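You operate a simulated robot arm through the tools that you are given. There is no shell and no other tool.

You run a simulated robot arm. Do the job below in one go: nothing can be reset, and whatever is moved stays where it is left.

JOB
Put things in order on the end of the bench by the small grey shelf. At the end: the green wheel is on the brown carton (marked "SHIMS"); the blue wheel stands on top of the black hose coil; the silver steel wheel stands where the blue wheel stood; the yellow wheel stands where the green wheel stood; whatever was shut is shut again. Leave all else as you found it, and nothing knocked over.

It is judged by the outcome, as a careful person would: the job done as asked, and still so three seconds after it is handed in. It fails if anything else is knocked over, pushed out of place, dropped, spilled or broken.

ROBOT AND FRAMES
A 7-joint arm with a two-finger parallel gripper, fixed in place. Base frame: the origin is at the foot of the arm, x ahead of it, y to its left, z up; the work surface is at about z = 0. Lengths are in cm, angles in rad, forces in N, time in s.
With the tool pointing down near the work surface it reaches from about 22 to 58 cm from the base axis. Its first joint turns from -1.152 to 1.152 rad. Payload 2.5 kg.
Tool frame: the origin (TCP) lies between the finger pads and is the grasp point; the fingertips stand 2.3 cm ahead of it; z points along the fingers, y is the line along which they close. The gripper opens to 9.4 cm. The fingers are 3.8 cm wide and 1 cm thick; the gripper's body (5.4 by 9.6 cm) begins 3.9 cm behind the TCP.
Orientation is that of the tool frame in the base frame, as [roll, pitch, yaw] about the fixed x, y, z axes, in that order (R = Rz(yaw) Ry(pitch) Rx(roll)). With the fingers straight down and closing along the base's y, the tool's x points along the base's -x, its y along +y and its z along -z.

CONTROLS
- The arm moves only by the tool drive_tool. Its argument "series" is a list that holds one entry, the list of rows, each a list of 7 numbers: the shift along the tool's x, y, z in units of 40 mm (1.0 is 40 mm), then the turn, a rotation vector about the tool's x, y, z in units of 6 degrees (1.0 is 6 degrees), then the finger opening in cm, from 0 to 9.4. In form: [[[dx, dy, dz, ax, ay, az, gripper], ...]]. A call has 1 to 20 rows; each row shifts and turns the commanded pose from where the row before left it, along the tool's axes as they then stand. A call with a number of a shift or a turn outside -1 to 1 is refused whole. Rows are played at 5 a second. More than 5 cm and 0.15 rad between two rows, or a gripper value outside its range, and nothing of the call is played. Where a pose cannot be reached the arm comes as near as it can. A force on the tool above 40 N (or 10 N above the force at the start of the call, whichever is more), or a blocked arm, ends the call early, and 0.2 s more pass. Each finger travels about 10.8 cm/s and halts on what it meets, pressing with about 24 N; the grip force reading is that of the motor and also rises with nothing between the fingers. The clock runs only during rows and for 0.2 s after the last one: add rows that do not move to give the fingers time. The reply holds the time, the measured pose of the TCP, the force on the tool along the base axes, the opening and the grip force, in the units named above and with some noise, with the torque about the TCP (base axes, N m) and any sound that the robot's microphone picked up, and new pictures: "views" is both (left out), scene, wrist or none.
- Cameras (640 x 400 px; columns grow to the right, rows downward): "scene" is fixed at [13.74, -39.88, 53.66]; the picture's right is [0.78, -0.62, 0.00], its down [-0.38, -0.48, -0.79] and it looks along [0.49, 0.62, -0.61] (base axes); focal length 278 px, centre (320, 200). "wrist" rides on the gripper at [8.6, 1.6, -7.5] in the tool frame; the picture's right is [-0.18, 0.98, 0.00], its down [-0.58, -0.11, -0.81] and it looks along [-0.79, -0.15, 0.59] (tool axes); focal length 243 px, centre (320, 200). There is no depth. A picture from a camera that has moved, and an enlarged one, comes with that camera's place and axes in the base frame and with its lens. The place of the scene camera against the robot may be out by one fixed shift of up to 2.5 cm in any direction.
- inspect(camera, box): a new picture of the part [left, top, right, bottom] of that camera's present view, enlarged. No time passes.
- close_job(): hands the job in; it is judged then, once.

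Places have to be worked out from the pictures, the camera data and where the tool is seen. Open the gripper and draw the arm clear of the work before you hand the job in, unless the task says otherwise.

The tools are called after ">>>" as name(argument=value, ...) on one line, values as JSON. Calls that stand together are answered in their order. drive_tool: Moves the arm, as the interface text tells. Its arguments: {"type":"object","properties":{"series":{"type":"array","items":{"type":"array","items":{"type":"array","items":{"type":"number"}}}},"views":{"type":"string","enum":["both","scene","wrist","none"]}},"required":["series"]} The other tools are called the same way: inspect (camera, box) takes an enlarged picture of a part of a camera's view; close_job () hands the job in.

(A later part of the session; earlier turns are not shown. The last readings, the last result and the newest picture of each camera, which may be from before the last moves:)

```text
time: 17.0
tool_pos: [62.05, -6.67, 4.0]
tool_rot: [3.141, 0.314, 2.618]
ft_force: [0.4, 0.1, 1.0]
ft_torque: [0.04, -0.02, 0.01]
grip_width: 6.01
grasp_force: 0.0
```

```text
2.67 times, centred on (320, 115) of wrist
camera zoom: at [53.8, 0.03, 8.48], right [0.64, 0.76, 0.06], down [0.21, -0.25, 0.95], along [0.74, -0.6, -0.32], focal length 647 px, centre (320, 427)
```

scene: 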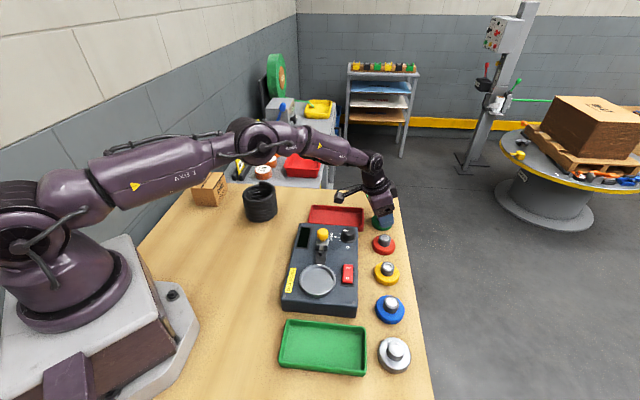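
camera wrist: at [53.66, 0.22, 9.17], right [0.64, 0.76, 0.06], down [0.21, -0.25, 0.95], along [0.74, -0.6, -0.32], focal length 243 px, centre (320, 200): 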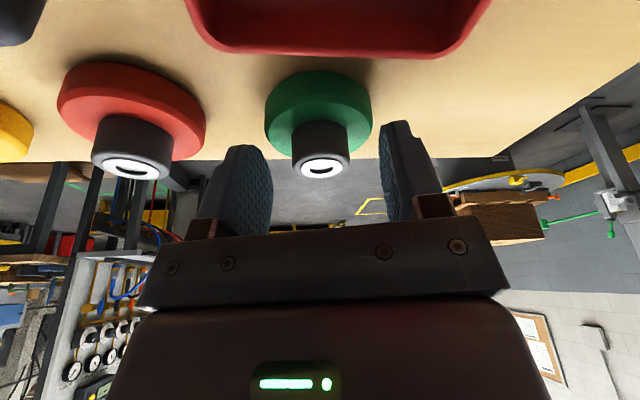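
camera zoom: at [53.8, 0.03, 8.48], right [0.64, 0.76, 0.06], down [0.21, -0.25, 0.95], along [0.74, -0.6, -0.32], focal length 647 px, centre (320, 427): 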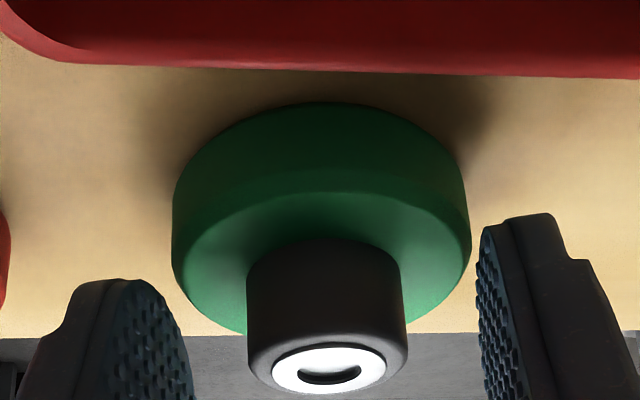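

Fingers are low beside the hub with no contact force. I'll close, then lift by only 0.5 cm and read the load.

>>> drive_tool(series=[[[0, 0, 0, 0, 0, 0, 4.0], [0, 0, 0, 0, 0, 0, 3.2], [0, 0, 0, 0, 0, 0, 2.5], [0, 0, 0, 0, 0, 0, 1.5], [0, 0, 0, 0, 0, 0, 1.0], [0, 0, 0, 0, 0, 0, 1.0]]], views="both")

>>> drive_tool(series=[[[-0.0193, 0, -0.0594, 0, 0, 0, 1.0], [-0.0193, 0, -0.0594, 0, 0, 0, 1.0], [0, 0, 0, 0, 0, 0, 1.0]]], views="both")

>>> inspect(camera="wrist", box=[200, 40, 440, 190])

```text
time: 18.4
tool_pos: [62.05, -6.57, 4.0]
tool_rot: [-3.141, 0.314, 2.619]
ft_force: [0.3, 1.1, 0.9]
ft_torque: [0.09, -0.08, 0.0]
grip_width: 5.71
grasp_force: 24.2
camera wrist: at [53.8, 0.03, 8.49], right [0.64, 0.76, 0.06], down [0.21, -0.25, 0.95], along [0.74, -0.6, -0.32], focal length 243 px, centre (320, 200)
```

scene: 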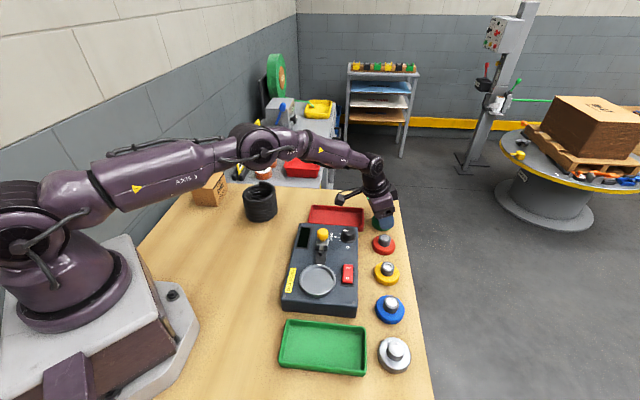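
wrist: 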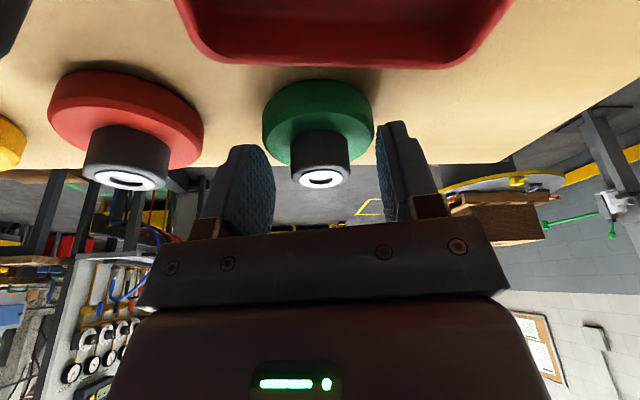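

```text
time: 19.2
tool_pos: [62.09, -6.6, 4.52]
tool_rot: [-3.141, 0.313, 2.618]
ft_force: [-0.3, -0.3, -1.6]
ft_torque: [0.01, -0.04, 0.01]
grip_width: 5.71
grasp_force: 23.7
camera wrist: at [53.82, 0.02, 9.05], right [0.64, 0.76, 0.06], down [0.21, -0.25, 0.95], along [0.74, -0.6, -0.32], focal length 243 px, centre (320, 200)
```

scene: 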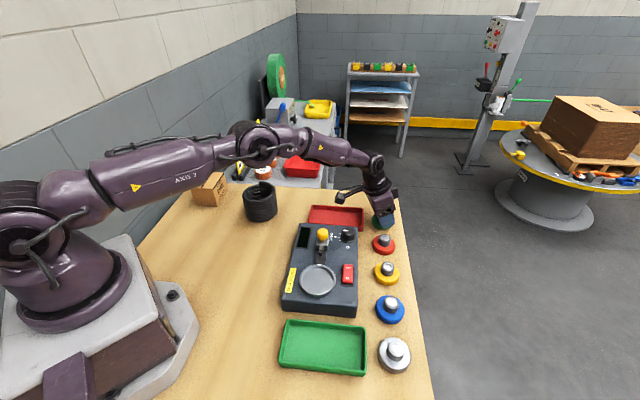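
wrist: 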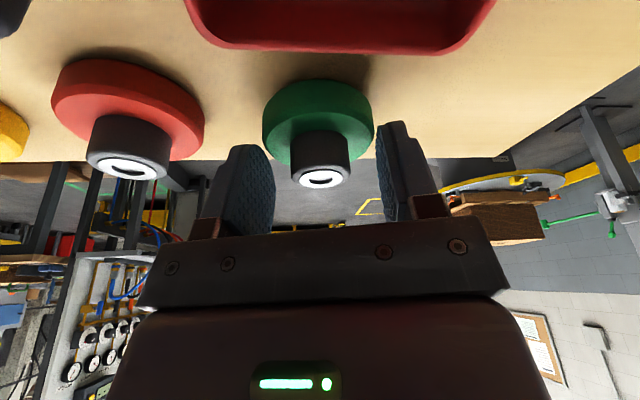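

```text
2.67 times, centred on (320, 115) of wrist
camera zoom: at [53.82, 0.02, 9.05], right [0.64, 0.76, 0.06], down [0.21, -0.25, 0.95], along [0.74, -0.6, -0.32], focal length 647 px, centre (320, 427)
```

zoom: 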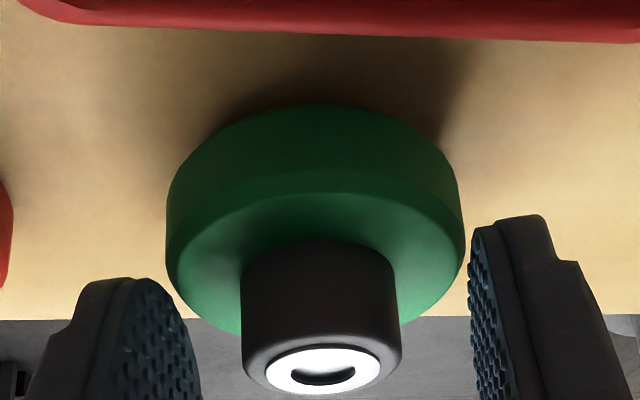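

The fingers actually closed on the wheel's rim (5.71 cm) and the wheel lifted with them, so the rim is the better hold. This hold is thin, though, so I'll set it back down, open, go about 1 cm lower and take the rim over its full thickness.

>>> drive_tool(series=[[[0.0193, 0, 0.0594, 0, 0, 0, 1.0], [0.0193, 0, 0.0594, 0, 0, 0, 1.0], [0, 0, 0, 0, 0, 0, 1.0], [0, 0, 0, 0, 0, 0, 6.0], [0, 0, 0, 0, 0, 0, 7.2], [0, 0, 0, 0, 0, 0, 7.2], [0.0508, 0, 0.0702, 0, 0, 0, 7.2], [0.0508, 0, 0.0702, 0, 0, 0, 7.2], [0.0508, 0, 0.0702, 0, 0, 0, 7.2], [0, 0, 0, 0, 0, 0, 7.2], [0, 0, 0, 0, 0, 0, 7.2]]], views="both")

>>> inspect(camera="wrist", box=[200, 40, 440, 190])

>>> inspect(camera="scene", box=[354, 200, 402, 230])

```text
time: 21.6
tool_pos: [61.85, -6.27, 2.99]
tool_rot: [3.141, 0.315, 2.617]
ft_force: [0.0, 0.1, -0.6]
ft_torque: [-0.02, 0.02, 0.01]
grip_width: 7.22
grasp_force: 0.1
camera wrist: at [53.55, 0.23, 7.52], right [0.64, 0.76, 0.06], down [0.21, -0.25, 0.95], along [0.74, -0.6, -0.32], focal length 243 px, centre (320, 200)
```

scene: 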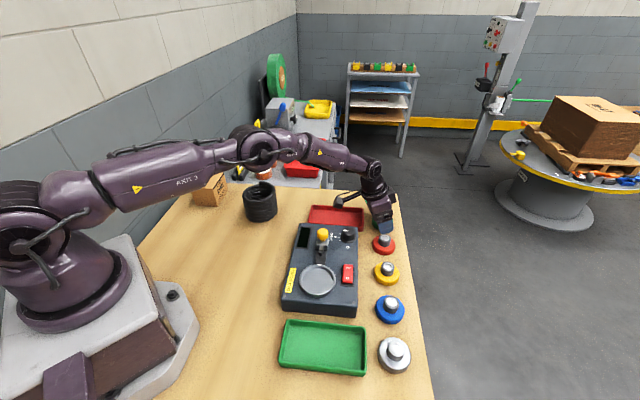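
wrist: 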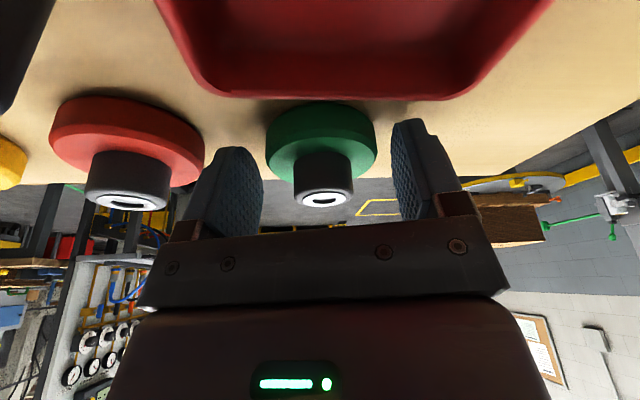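

```text
2.67 times, centred on (320, 115) of wrist
camera zoom: at [53.55, 0.23, 7.52], right [0.64, 0.76, 0.06], down [0.21, -0.25, 0.95], along [0.74, -0.6, -0.32], focal length 647 px, centre (320, 427)
```

zoom: 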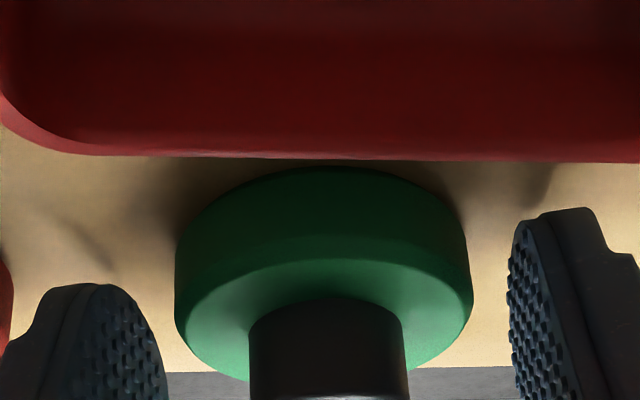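

```text
13.33 times, centred on (378, 215) of scene
camera zoom: at [13.74, -39.88, 53.66], right [0.78, -0.62, 0.0], down [-0.38, -0.48, -0.79], along [0.49, 0.62, -0.61], focal length 3702 px, centre (-453, 0)
```

zoom: 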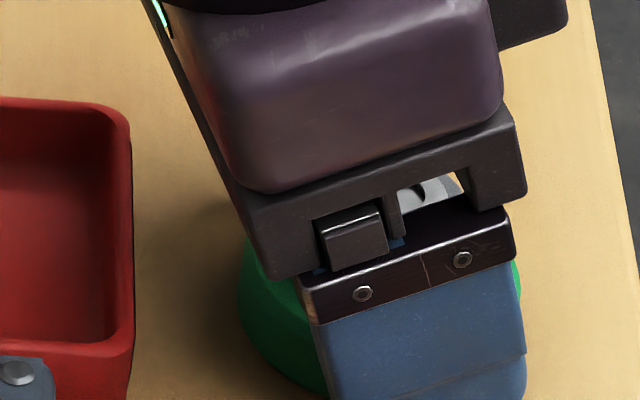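

Position is as planned at z≈3.0, with no contact force. I'll close on the rim, then lift 0.5 cm slowly and check.

>>> drive_tool(series=[[[0, 0, 0, 0, 0, 0, 6.4], [0, 0, 0, 0, 0, 0, 5.8], [0, 0, 0, 0, 0, 0, 5.2], [0, 0, 0, 0, 0, 0, 4.5], [0, 0, 0, 0, 0, 0, 4.0], [0, 0, 0, 0, 0, 0, 4.0]]], views="none")

>>> drive_tool(series=[[[-0.0193, 0, -0.0594, 0, 0, 0, 4.0], [-0.0193, 0, -0.0594, 0, 0, 0, 4.0], [0, 0, 0, 0, 0, 0, 4.0]]], views="both")

>>> inspect(camera="wrist", box=[200, 40, 440, 190])

>>> inspect(camera="scene", box=[346, 190, 410, 230])

```text
time: 23.0
tool_pos: [61.83, -6.38, 3.03]
tool_rot: [-3.14, 0.314, 2.618]
ft_force: [0.4, 0.0, 1.4]
ft_torque: [0.01, 0.0, 0.0]
grip_width: 5.71
grasp_force: 24.3
```

```text
time: 23.8
tool_pos: [61.8, -6.3, 3.46]
tool_rot: [3.141, 0.314, 2.617]
ft_force: [0.7, -0.2, -1.0]
ft_torque: [-0.01, -0.02, -0.02]
grip_width: 5.7
grasp_force: 24.1
camera wrist: at [53.53, 0.27, 7.99], right [0.64, 0.76, 0.06], down [0.21, -0.25, 0.95], along [0.74, -0.6, -0.32], focal length 243 px, centre (320, 200)
```

scene: 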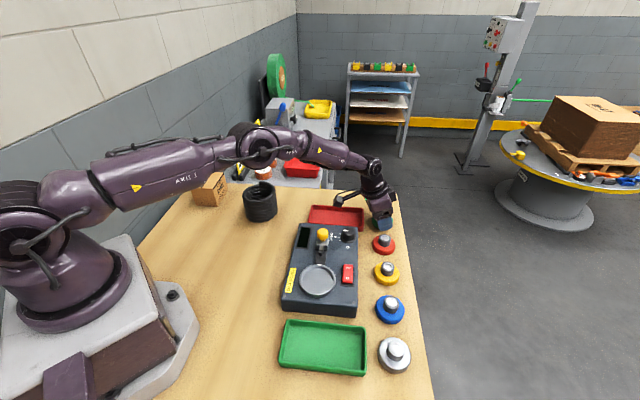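
wrist: 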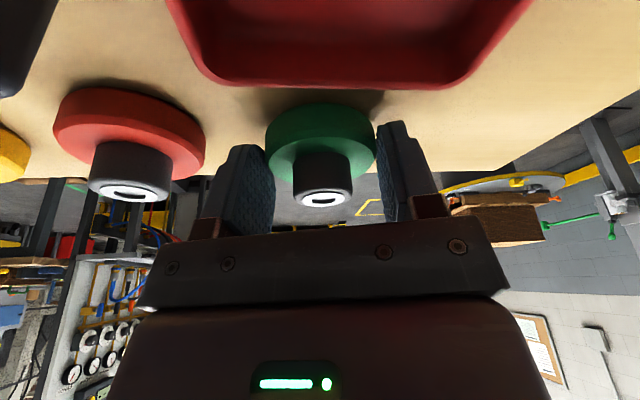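

```text
2.67 times, centred on (320, 115) of wrist
camera zoom: at [53.53, 0.27, 7.99], right [0.64, 0.76, 0.06], down [0.21, -0.25, 0.95], along [0.74, -0.6, -0.32], focal length 647 px, centre (320, 427)
```

zoom: 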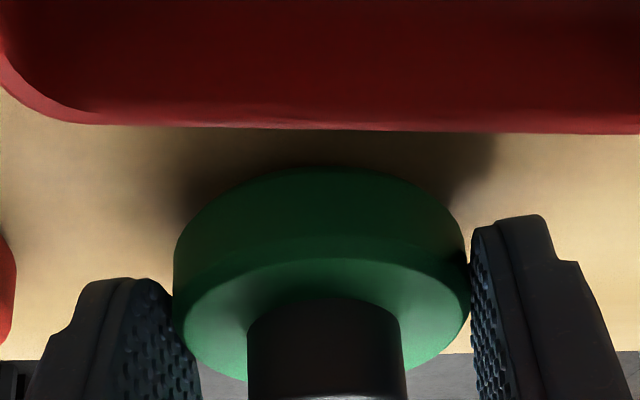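

```text
10.00 times, centred on (378, 210) of scene
camera zoom: at [13.74, -39.88, 53.66], right [0.78, -0.62, 0.0], down [-0.38, -0.48, -0.79], along [0.49, 0.62, -0.61], focal length 2776 px, centre (-260, 100)
```

zoom: 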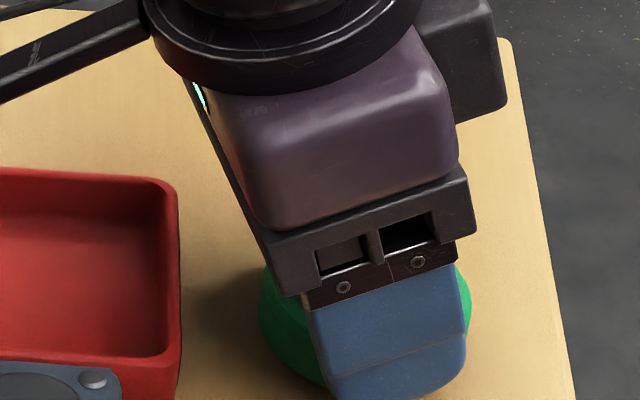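

Green is now held by the rim (5.70 cm, 24 N), and the picture shows it clear of the table. I'll lift smoothly to about z=19.6 and retract towards (42,8).

>>> drive_tool(series=[[[-0.0464, 0, -0.1427, 0, 0, 0, 4.0], [-0.0773, 0, -0.2378, 0, 0, 0, 4.0], [-0.1545, 0, -0.4756, 0, 0, 0, 4.0], [-0.2318, 0, -0.7133, 0, 0, 0, 4.0], [-0.2318, 0, -0.7133, 0, 0, 0, 4.0], [-0.2472, 0, -0.7609, 0, 0, 0, 4.0], [-0.2472, 0, -0.7609, 0, 0, 0, 4.0], [0, 0, 0, 0, 0, 0, 4.0]]], views="both")

```text
time: 25.6
tool_pos: [61.58, -6.38, 19.65]
tool_rot: [3.142, 0.314, 2.619]
ft_force: [0.5, -0.4, -1.0]
ft_torque: [0.0, 0.02, 0.02]
grip_width: 5.73
grasp_force: 24.1
camera wrist: at [53.23, 0.31, 24.14], right [0.64, 0.76, 0.06], down [0.21, -0.25, 0.95], along [0.74, -0.6, -0.32], focal length 243 px, centre (320, 200)
```

scene: 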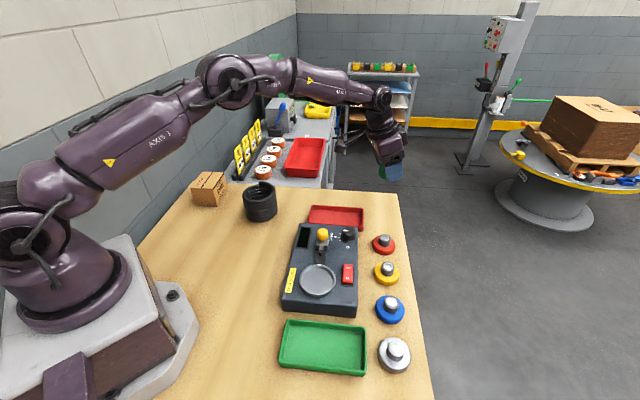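
wrist: 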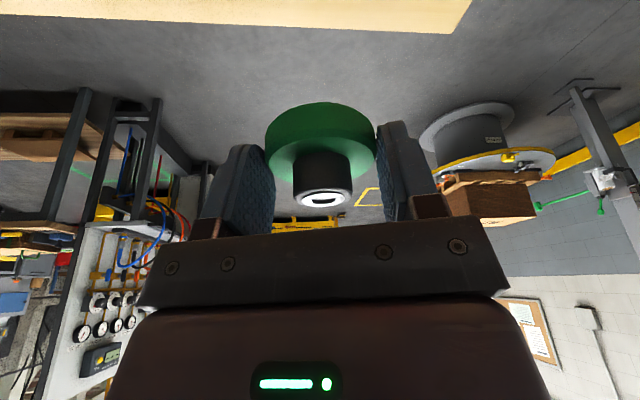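

The wheel is held steadily, with no change in pose relative to the gripper. Next I retract towards (42,8) at the same height.

>>> drive_tool(series=[[[0.4, 0.042, -0.13, 0, 0, 0, 4.0], [0.7231, 0.0756, -0.235, 0, 0, 0, 4.0], [0.7231, 0.0756, -0.235, 0, 0, 0, 4.0], [0.7231, 0.0756, -0.235, 0, 0, 0, 4.0], [0.7231, 0.0756, -0.235, 0, 0, 0, 4.0], [0.7231, 0.0756, -0.235, 0, 0, 0, 4.0], [0.7231, 0.0756, -0.235, 0, 0, 0, 4.0], [0.7231, 0.0756, -0.235, 0, 0, 0, 4.0], [0.323, 0.0336, -0.105, 0, 0, 0, 4.0], [0, 0, 0, 0, 0, 0, 4.0]]], views="both")

```text
time: 27.8
tool_pos: [41.85, 7.65, 19.64]
tool_rot: [3.141, 0.313, 2.618]
ft_force: [0.0, 0.7, -0.8]
ft_torque: [0.0, 0.01, 0.0]
grip_width: 5.71
grasp_force: 24.4
camera wrist: at [33.55, 14.29, 24.12], right [0.64, 0.76, 0.06], down [0.21, -0.25, 0.95], along [0.74, -0.6, -0.32], focal length 243 px, centre (320, 200)
```

scene: 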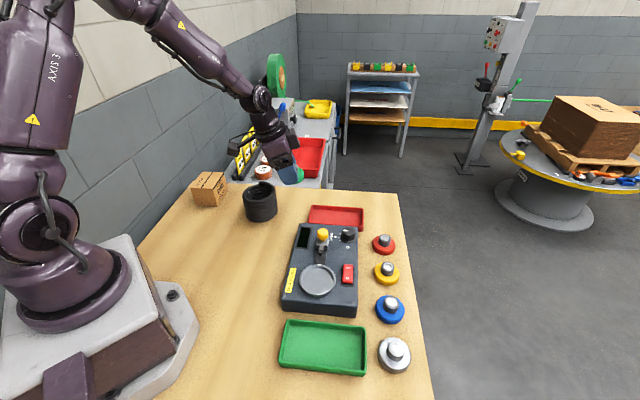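
wrist: 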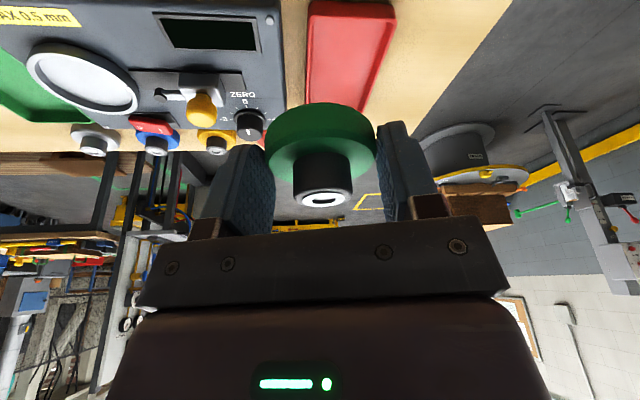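

All fine. Now I rotate the tool about the vertical by 78° so it faces the carton radially (α≈48°).

>>> drive_tool(series=[[[0, 0, 0, -0.309, 0, -0.951, 4.0], [0, 0, 0, -0.309, 0, -0.951, 4.0], [0, 0, 0, -0.309, 0, -0.951, 4.0], [0, 0, 0, -0.309, 0, -0.951, 4.0], [0, 0, 0, -0.309, 0, -0.951, 4.0], [0, 0, 0, -0.309, 0, -0.951, 4.0], [0, 0, 0, -0.309, 0, -0.951, 4.0], [0, 0, 0, -0.309, 0, -0.951, 4.0], [0, 0, 0, -0.309, 0, -0.951, 4.0], [0, 0, 0, -0.309, 0, -0.951, 4.0], [0, 0, 0, -0.309, 0, -0.951, 4.0], [0, 0, 0, -0.309, 0, -0.951, 4.0], [0, 0, 0, -0.309, 0, -0.951, 4.0], [0, 0, 0, 0, 0, 0, 4.0]]], views="both")

>>> inspect(camera="wrist", box=[0, 0, 640, 200])

```text
time: 30.8
tool_pos: [42.12, 7.83, 19.58]
tool_rot: [-3.14, 0.313, -2.299]
ft_force: [0.0, 0.1, -0.9]
ft_torque: [0.02, -0.03, -0.04]
grip_width: 5.69
grasp_force: 23.9
camera wrist: at [33.86, 0.92, 24.04], right [-0.62, 0.79, 0.06], down [0.28, 0.15, 0.95], along [0.74, 0.6, -0.32], focal length 243 px, centre (320, 200)
```

scene: 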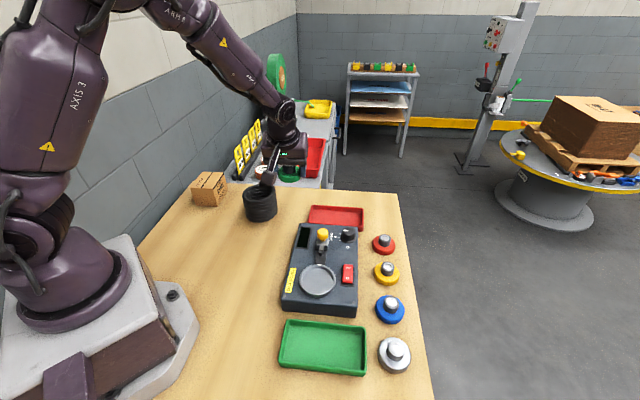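
wrist: 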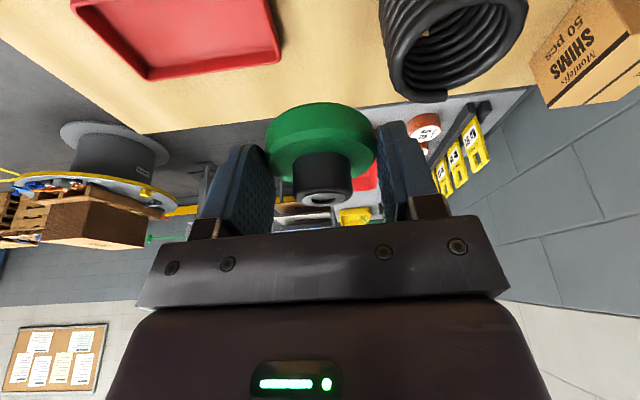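

```text
1.00 times, centred on (320, 100) of wrist (not enlarged: the box is as wide or as high as the picture)
camera zoom: at [33.86, 0.92, 24.04], right [-0.62, 0.79, 0.06], down [0.28, 0.15, 0.95], along [0.74, 0.6, -0.32], focal length 243 px, centre (320, 300)
```

zoom: 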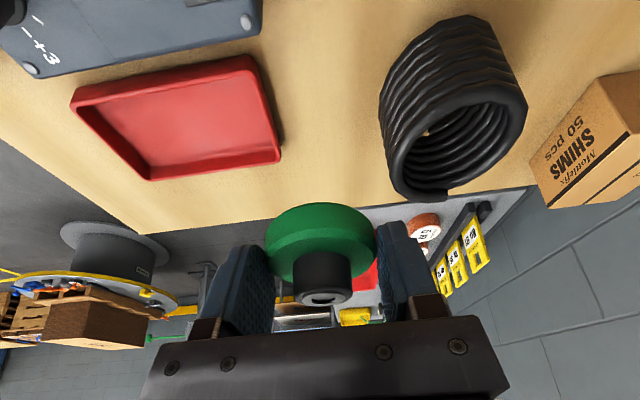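

The carton and the coil are now in the wrist view. I'll enlarge both to fix their positions and sizes.

>>> inspect(camera="wrist", box=[360, 0, 560, 110])

>>> inspect(camera="wrist", box=[500, 0, 640, 120])

>>> inspect(camera="scene", box=[180, 160, 244, 215])

```text
3.20 times, centred on (460, 55) of wrist
camera zoom: at [33.86, 0.92, 24.04], right [-0.62, 0.79, 0.06], down [0.28, 0.15, 0.95], along [0.74, 0.6, -0.32], focal length 776 px, centre (-128, 664)
```

zoom: 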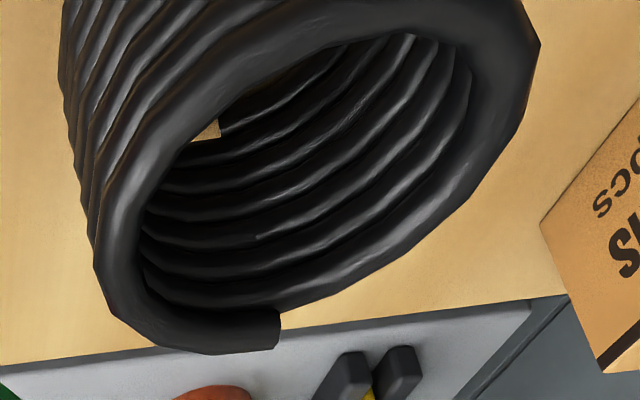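

```text
3.33 times, centred on (570, 60) of wrist
camera zoom: at [33.86, 0.92, 24.04], right [-0.62, 0.79, 0.06], down [0.28, 0.15, 0.95], along [0.74, 0.6, -0.32], focal length 809 px, centre (-513, 667)
```

zoom: 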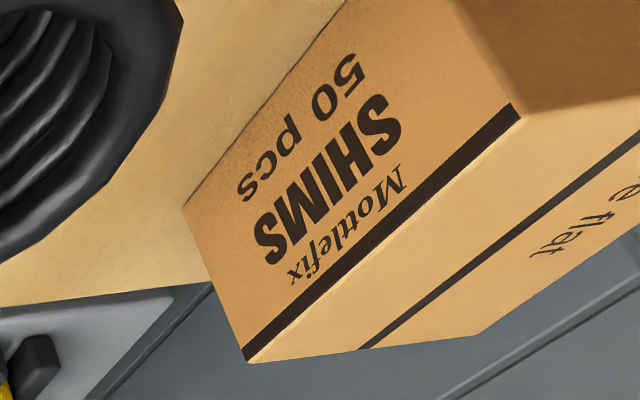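

```text
7.27 times, centred on (212, 188) of scene
camera zoom: at [13.74, -39.88, 53.66], right [0.78, -0.62, 0.0], down [-0.38, -0.48, -0.79], along [0.49, 0.62, -0.61], focal length 2019 px, centre (1106, 291)
```

zoom: 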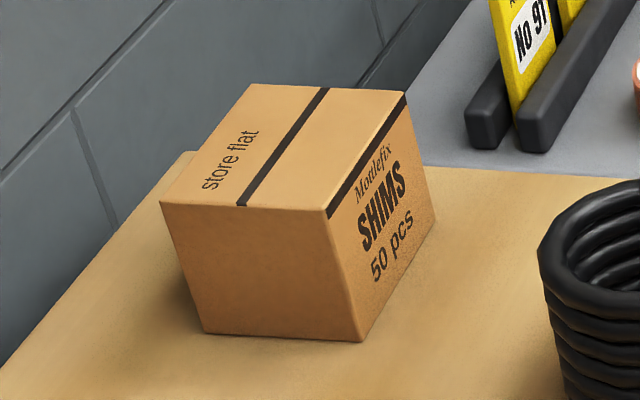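

The carton top spans roughly (24.6,34)–(35.4,36.5), about 6.7×9 cm and 6.6 high, with centre near (29.8,35.4). The coil is near (38,18.5) with a 7 cm mouth, wider than a 5.7 cm wheel, which will matter for blue. I'll carry green to a hover in front of and above the carton.

>>> drive_tool(series=[[[-0.128, 0.345, 0.0757, 0, 0, 0, 4.0], [-0.256, 0.6903, 0.1515, 0, 0, 0, 4.0], [-0.256, 0.6903, 0.1515, 0, 0, 0, 4.0], [-0.256, 0.6903, 0.1515, 0, 0, 0, 4.0], [-0.256, 0.6903, 0.1515, 0, 0, 0, 4.0], [-0.256, 0.6903, 0.1515, 0, 0, 0, 4.0], [-0.256, 0.6903, 0.1515, 0, 0, 0, 4.0], [-0.256, 0.6903, 0.1515, 0, 0, 0, 4.0], [-0.256, 0.6903, 0.1515, 0, 0, 0, 4.0], [-0.256, 0.6903, 0.1515, 0, 0, 0, 4.0], [-0.128, 0.345, 0.0757, 0, 0, 0, 4.0], [0, 0, 0, 0, 0, 0, 4.0], [0, 0, 0, 0, 0, 0, 4.0]]], views="both")

>>> inspect(camera="wrist", box=[200, 0, 500, 180])

>>> inspect(camera="scene", box=[170, 120, 270, 220])

```text
time: 33.6
tool_pos: [29.38, 34.76, 16.72]
tool_rot: [-3.139, 0.314, -2.304]
ft_force: [-1.1, 0.1, -1.9]
ft_torque: [-0.04, 0.02, 0.01]
grip_width: 5.72
grasp_force: 24.2
camera wrist: at [21.08, 27.95, 21.18], right [-0.61, 0.79, 0.06], down [0.28, 0.15, 0.95], along [0.74, 0.6, -0.32], focal length 243 px, centre (320, 200)
```

scene: 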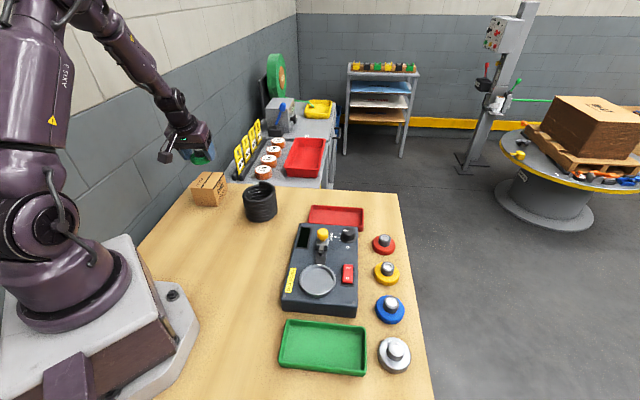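
wrist: 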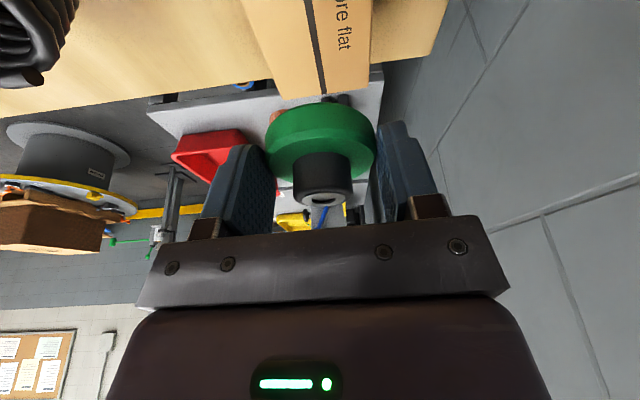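

```text
2.13 times, centred on (350, 90) of wrist
camera zoom: at [21.08, 27.95, 21.18], right [-0.61, 0.79, 0.06], down [0.28, 0.15, 0.95], along [0.74, 0.6, -0.32], focal length 518 px, centre (256, 435)
```

zoom: 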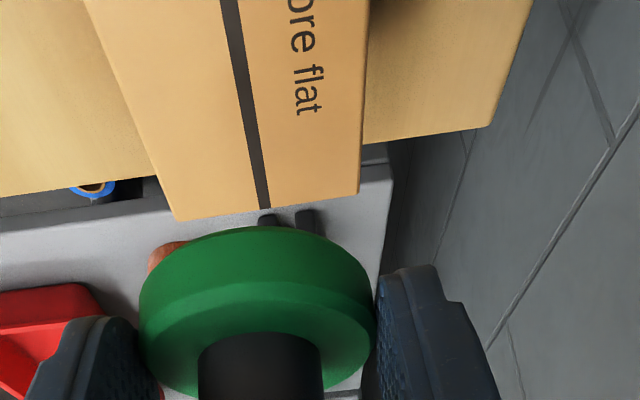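

```text
4.00 times, centred on (220, 170) of scene
camera zoom: at [13.74, -39.88, 53.66], right [0.78, -0.62, 0.0], down [-0.38, -0.48, -0.79], along [0.49, 0.62, -0.61], focal length 1111 px, centre (720, 320)
```

zoom: 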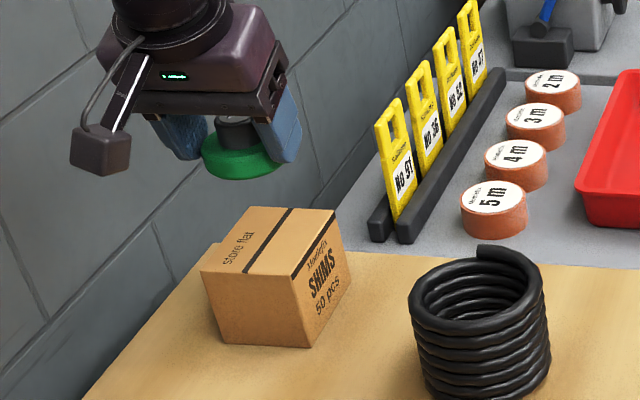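

The far carton corners triangulate to a top centre of (29.8,35.6), and the held wheel is at about (29.8,35.3). I'll add a small y correction and lower to about 0.9 cm above the carton.

>>> drive_tool(series=[[[-0.053, 0.05, 0.017, 0, 0, 0, 4.0], [0.1159, 0, 0.3567, 0, 0, 0, 4.0], [0.1545, 0, 0.4756, 0, 0, 0, 4.0], [0.1313, 0, 0.4042, 0, 0, 0, 4.0], [0.0773, 0, 0.2378, 0, 0, 0, 4.0], [0, 0, 0, 0, 0, 0, 4.0], [0, 0, 0, 0, 0, 0, 4.0]]], views="both")

>>> inspect(camera="wrist", box=[200, 0, 500, 180])

>>> inspect(camera="scene", box=[180, 140, 260, 220])

```text
time: 35.2
tool_pos: [29.22, 35.16, 10.47]
tool_rot: [-3.141, 0.315, -2.301]
ft_force: [0.2, -0.3, -0.8]
ft_torque: [-0.01, -0.01, -0.02]
grip_width: 5.73
grasp_force: 24.5
camera wrist: at [21.04, 28.4, 15.0], right [-0.61, 0.79, 0.06], down [0.28, 0.15, 0.95], along [0.74, 0.6, -0.32], focal length 243 px, centre (320, 200)
```

scene: 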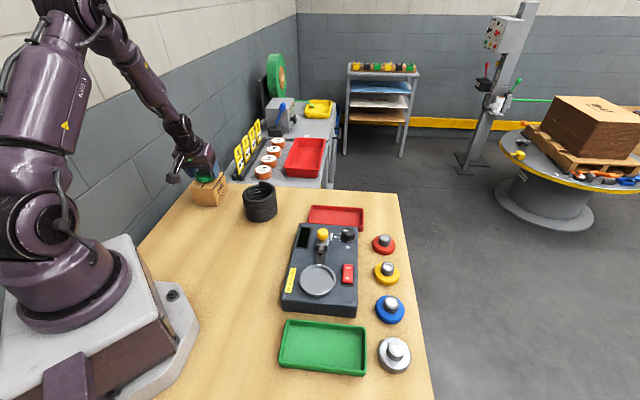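
wrist: 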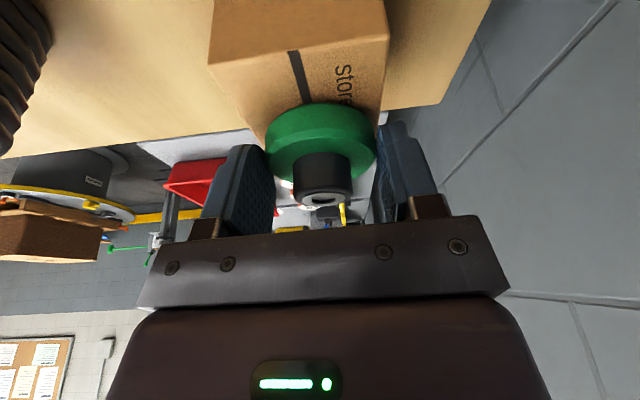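

```text
2.13 times, centred on (350, 90) of wrist
camera zoom: at [21.04, 28.4, 15.0], right [-0.61, 0.79, 0.06], down [0.28, 0.15, 0.95], along [0.74, 0.6, -0.32], focal length 518 px, centre (256, 435)
```

zoom: 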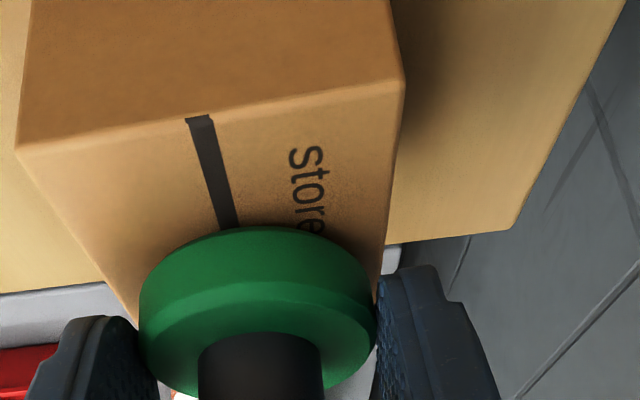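

```text
5.00 times, centred on (220, 180) of scene
camera zoom: at [13.74, -39.88, 53.66], right [0.78, -0.62, 0.0], down [-0.38, -0.48, -0.79], along [0.49, 0.62, -0.61], focal length 1388 px, centre (820, 300)
```

zoom: 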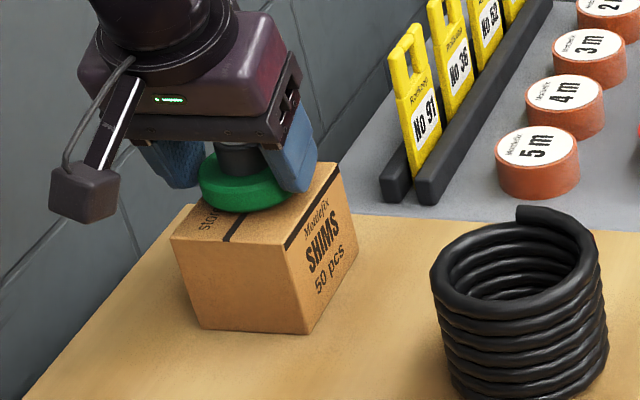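

Near corners give the carton centre as (29.9,35.6), and the wheel is at about (29.7,35.7), so it is well centred. I'll lower the remaining ~0.8 cm slowly while watching the vertical force.

>>> drive_tool(series=[[[0.0309, 0, 0.0951, 0, 0, 0, 4.0], [0.0155, 0, 0.0476, 0, 0, 0, 4.0], [0, 0, 0, 0, 0, 0, 4.0]]], views="none")

>>> inspect(camera="scene", box=[190, 155, 238, 195])

```text
time: 36.0
tool_pos: [29.27, 35.14, 10.07]
tool_rot: [-3.14, 0.317, -2.304]
ft_force: [-10.5, -11.6, 26.2]
ft_torque: [-0.16, 0.17, -0.01]
grip_width: 5.7
grasp_force: 23.9
```

```text
10.00 times, centred on (214, 175) of scene
camera zoom: at [13.73, -39.89, 53.65], right [0.78, -0.62, 0.0], down [-0.38, -0.48, -0.79], along [0.49, 0.62, -0.61], focal length 2776 px, centre (1380, 450)
```

zoom: 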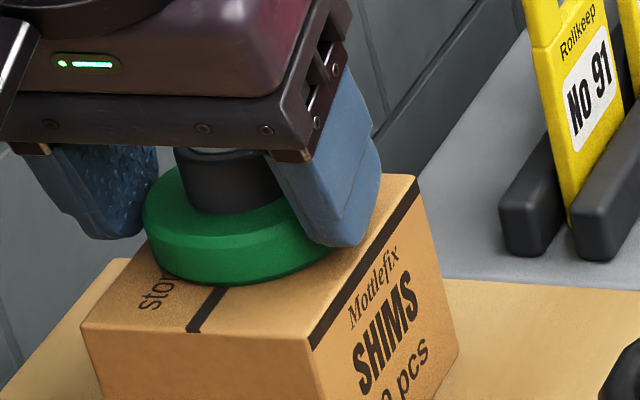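

Contact was made at z≈10.07 with 26 N, so the carton top is nearer 7.0. I'll ease up 0.2 cm to relieve the press and check the force.

>>> drive_tool(series=[[[-0.0139, 0, -0.0428, 0, 0, 0, 4.0], [0, 0, 0, 0, 0, 0, 4.0]]], views="both")

>>> inspect(camera="scene", box=[190, 155, 238, 215])

>>> inspect(camera="wrist", box=[200, 0, 500, 180])

```text
time: 36.6
tool_pos: [29.35, 35.15, 9.99]
tool_rot: [-3.14, 0.315, -2.304]
ft_force: [2.6, -0.6, 5.2]
ft_torque: [0.16, -0.39, -0.18]
grip_width: 5.69
grasp_force: 24.4
camera wrist: at [21.09, 28.46, 14.54], right [-0.61, 0.79, 0.06], down [0.28, 0.15, 0.95], along [0.74, 0.6, -0.32], focal length 243 px, centre (320, 200)
```

scene: 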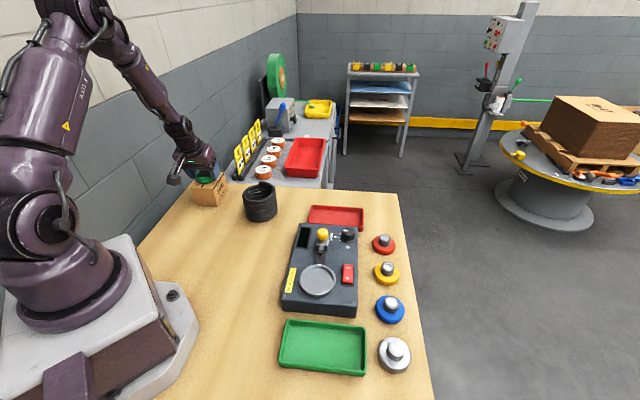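
wrist: 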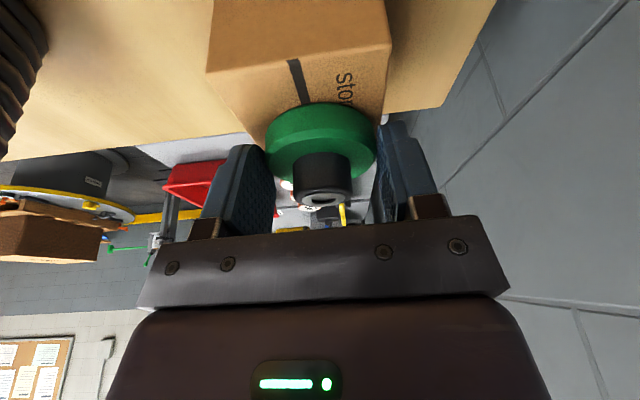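

```text
6.67 times, centred on (214, 185) of scene
camera zoom: at [13.74, -39.88, 53.66], right [0.78, -0.62, 0.0], down [-0.38, -0.48, -0.79], along [0.49, 0.62, -0.61], focal length 1851 px, centre (1027, 300)
```

zoom: 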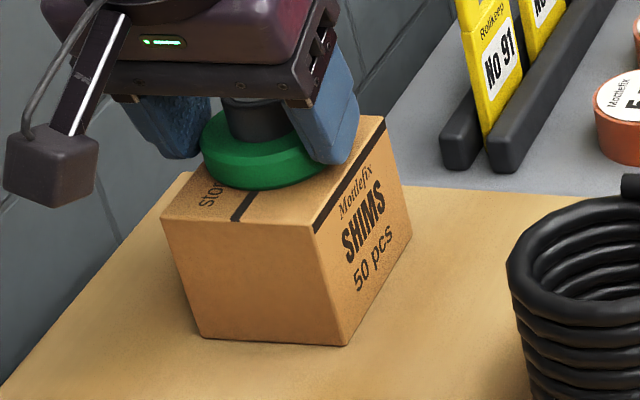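

```text
2.13 times, centred on (350, 90) of wrist
camera zoom: at [21.09, 28.46, 14.54], right [-0.61, 0.79, 0.06], down [0.28, 0.15, 0.95], along [0.74, 0.6, -0.32], focal length 518 px, centre (256, 435)
```

zoom: 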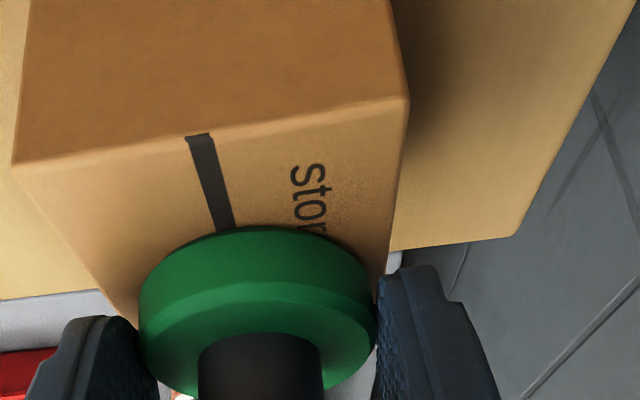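

Force is down to 5 N and the carton hasn't moved. I'll open the fingers gradually to release the wheel.

>>> drive_tool(series=[[[0, 0, 0, 0, 0, 0, 5.9], [0, 0, 0, 0, 0, 0, 6.4], [0, 0, 0, 0, 0, 0, 7.2], [0, 0, 0, 0, 0, 0, 7.4], [0, 0, 0, 0, 0, 0, 7.4]]], views="both")

>>> inspect(camera="scene", box=[190, 155, 238, 215])

>>> inspect(camera="wrist", box=[200, 0, 500, 180])

```text
time: 37.8
tool_pos: [29.35, 35.22, 10.13]
tool_rot: [-3.141, 0.315, -2.303]
ft_force: [0.5, -1.2, -0.7]
ft_torque: [0.03, -0.04, -0.02]
grip_width: 7.4
grasp_force: 0.0
camera wrist: at [21.06, 28.45, 14.58], right [-0.61, 0.79, 0.06], down [0.28, 0.15, 0.95], along [0.74, 0.6, -0.32], focal length 243 px, centre (320, 200)
```

scene: 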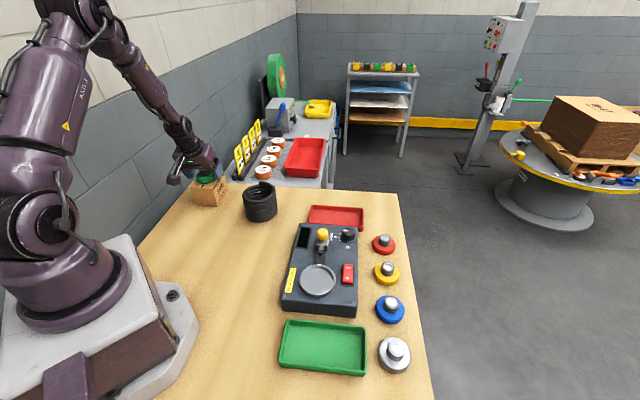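
wrist: 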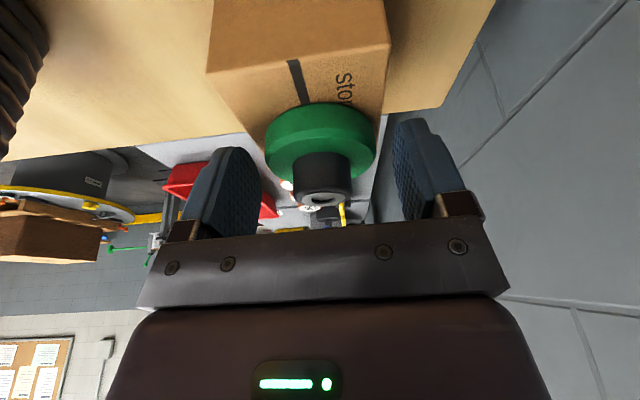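

```text
6.67 times, centred on (214, 185) of scene
camera zoom: at [13.74, -39.88, 53.66], right [0.78, -0.62, 0.0], down [-0.38, -0.48, -0.79], along [0.49, 0.62, -0.61], focal length 1851 px, centre (1027, 300)
```

zoom: 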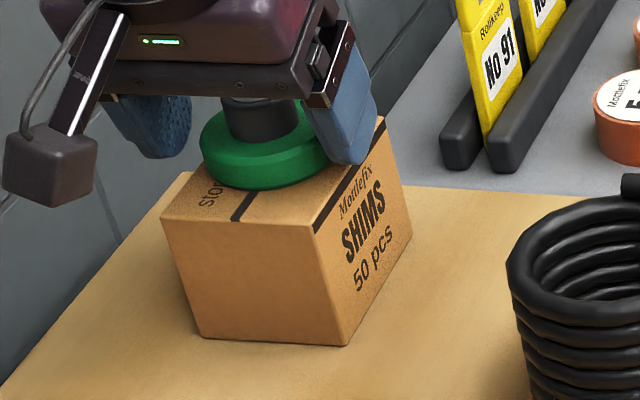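

```text
2.13 times, centred on (350, 90) of wrist
camera zoom: at [21.06, 28.45, 14.58], right [-0.61, 0.79, 0.06], down [0.28, 0.15, 0.95], along [0.74, 0.6, -0.32], focal length 518 px, centre (256, 435)
```

zoom: 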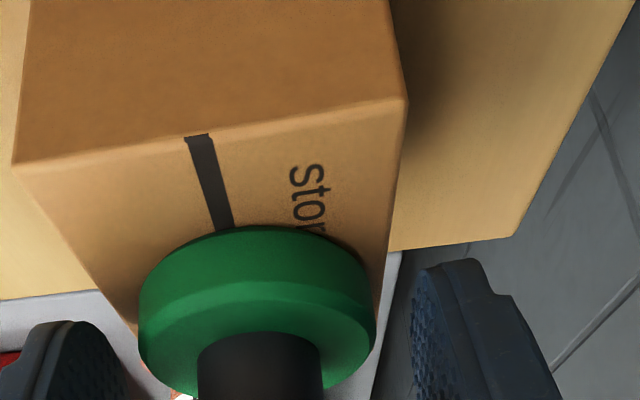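

Green stands on the carton. I'll withdraw along the tool axis, rise, and swing over towards the coil to measure it.

>>> drive_tool(series=[[[0, 0, -0.25, 0, 0, 0, 7.4], [0, 0, -0.35, 0, 0, 0, 7.4], [0, 0, -0.4, 0, 0, 0, 7.4], [-0.206, 0, -0.634, 0, 0, 0, 7.4], [-0.206, 0, -0.634, 0, 0, 0, 7.4], [-0.206, 0, -0.634, 0, 0, 0, 7.4], [0.543, -0.763, -0.1765, 0, 0, 0, 7.4], [0.543, -0.763, -0.1765, 0, 0, 0, 7.4], [0.543, -0.763, -0.1765, 0, 0, 0, 7.4], [0.543, -0.763, -0.1765, 0, 0, 0, 7.4], [0.543, -0.763, -0.1765, 0, 0, 0, 7.4], [0, 0, 0, 0, 1, 0, 7.4], [0, 0, 0, 0, 1, 0, 7.4], [0, 0, 0, 0, 1, 0, 7.4], [0, 0, 0, 0, 1, 0, 7.4], [0, 0, 0, 0, 1, 0, 7.4], [0, 0, 0, 0, 1, 0, 7.4], [0, 0, 0, 0, 1, 0, 7.4], [0, 0, 0, 0, 0, 0, 7.4]]], views="both")

>>> inspect(camera="scene", box=[180, 150, 244, 215])

```text
time: 41.8
tool_pos: [32.03, 15.53, 22.12]
tool_rot: [-3.139, -0.421, -2.303]
ft_force: [-0.5, 0.7, -0.8]
ft_torque: [0.0, 0.01, 0.04]
grip_width: 7.39
grasp_force: 0.1
camera wrist: at [27.72, 12.97, 32.49], right [-0.62, 0.78, -0.08], down [0.66, 0.57, 0.5], along [0.43, 0.26, -0.86], focal length 243 px, centre (320, 200)
```

scene: 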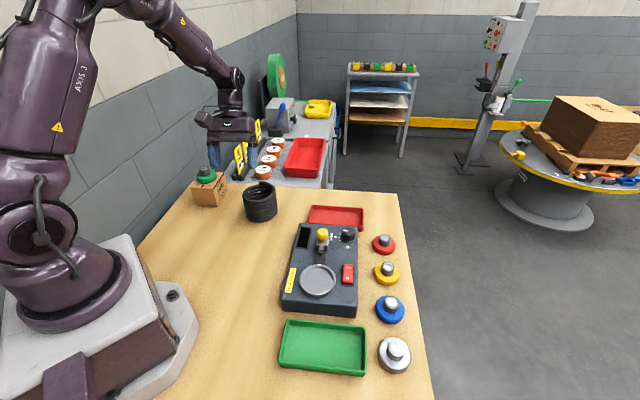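
wrist: 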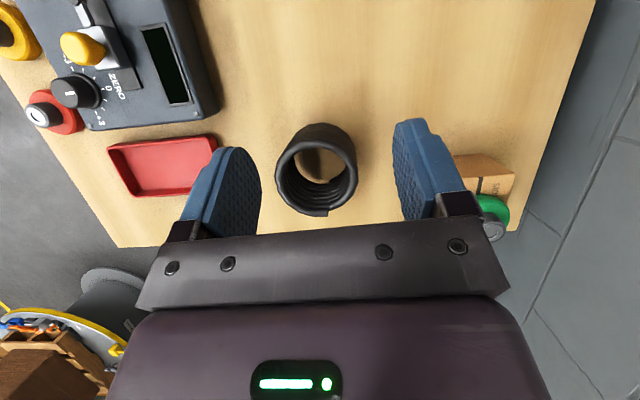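

```text
6.15 times, centred on (212, 182) of scene
camera zoom: at [13.74, -39.88, 53.66], right [0.78, -0.62, 0.0], down [-0.38, -0.48, -0.79], along [0.49, 0.62, -0.61], focal length 1709 px, centre (985, 308)
```

zoom: 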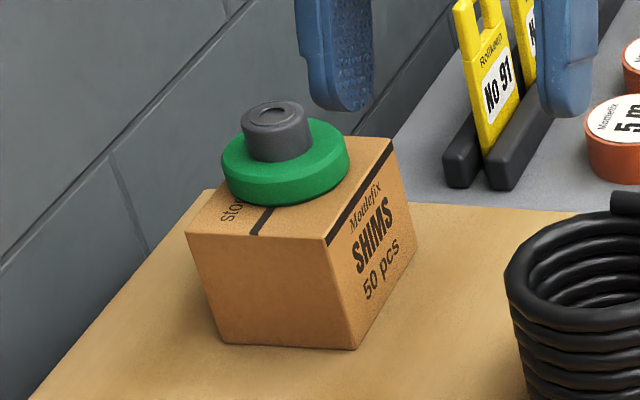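

Green sits flat and central on the carton. The wrist now looks steeply down on the coil, so I'll enlarge that view.

>>> inspect(camera="wrist", box=[260, 110, 380, 230])

>>> inspect(camera="scene", box=[230, 170, 290, 230])

```text
3.33 times, centred on (320, 170) of wrist
camera zoom: at [27.72, 12.97, 32.49], right [-0.62, 0.78, -0.08], down [0.66, 0.57, 0.5], along [0.43, 0.26, -0.86], focal length 809 px, centre (320, 300)
```

zoom: 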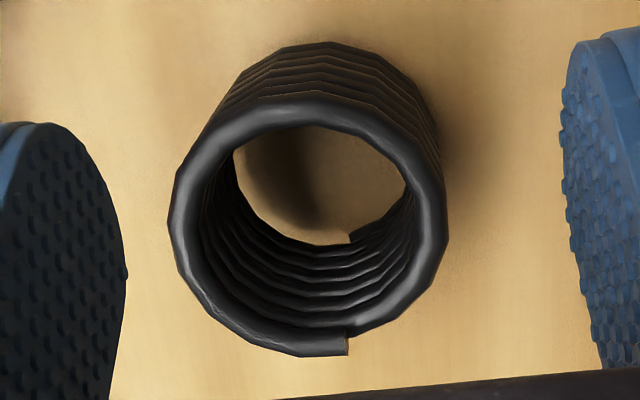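

```text
6.67 times, centred on (260, 200) of scene
camera zoom: at [13.74, -39.88, 53.66], right [0.78, -0.62, 0.0], down [-0.38, -0.48, -0.79], along [0.49, 0.62, -0.61], focal length 1851 px, centre (720, 200)
```

zoom: 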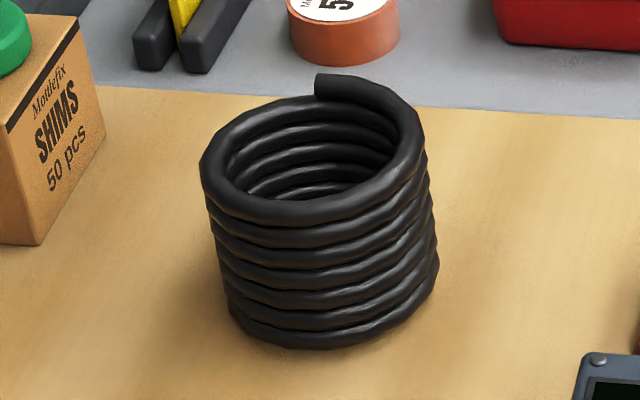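

Coil: axis about (38.4,18.5), outer diameter ~9.4, mouth ~7.0, top near z=7.6, hose end at azimuth ~58°. The mouth is wider than a 5.71 cm wheel, so blue has to sit off-centre on the ring. I'll take one view from straight above to fix the axis accurately.

>>> drive_tool(series=[[[-0.808, -0.272, 0.0813, 0, 0, 0, 7.4], [-0.808, -0.272, 0.0813, 0, 0, 0, 7.4], [-0.808, -0.272, 0.0813, 0, 0, 0, 7.4], [-0.808, -0.272, 0.0813, 0, 0, 0, 7.4], [0, 0, 0, 0, 0, 0, 7.4], [0, 0, 0, 0, 0, 0, 7.4]]], views="wrist")

>>> inspect(camera="wrist", box=[260, 0, 420, 140])

```text
time: 43.2
tool_pos: [43.29, 21.04, 15.81]
tool_rot: [3.141, -0.42, -2.303]
ft_force: [0.6, 0.2, 0.0]
ft_torque: [0.01, 0.01, 0.03]
grip_width: 7.39
grasp_force: 0.0
camera wrist: at [38.75, 18.34, 26.19], right [-0.62, 0.78, -0.08], down [0.66, 0.57, 0.5], along [0.43, 0.26, -0.86], focal length 243 px, centre (320, 200)
```

wrist: 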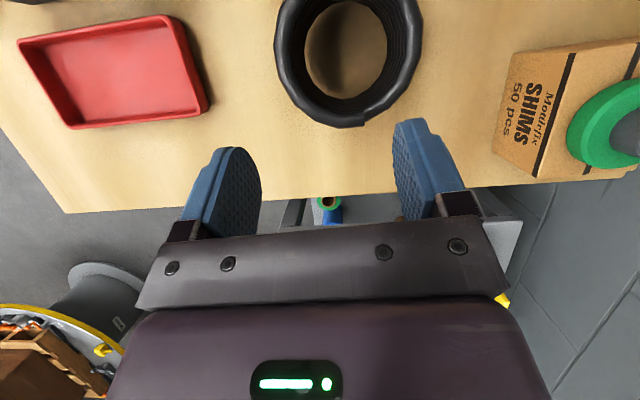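

```text
2.86 times, centred on (340, 70) of wrist
camera zoom: at [38.75, 18.34, 26.19], right [-0.62, 0.78, -0.08], down [0.66, 0.57, 0.5], along [0.43, 0.26, -0.86], focal length 693 px, centre (263, 571)
```

zoom: 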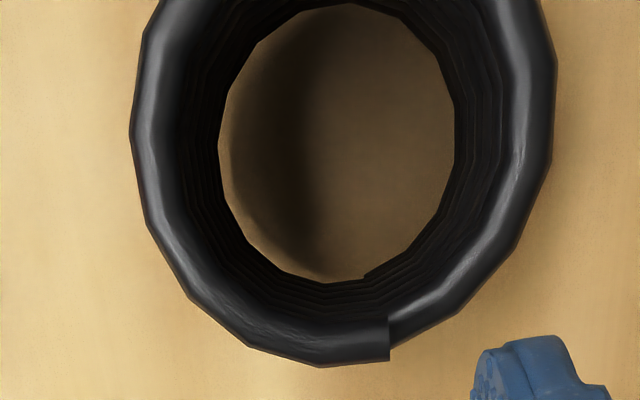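

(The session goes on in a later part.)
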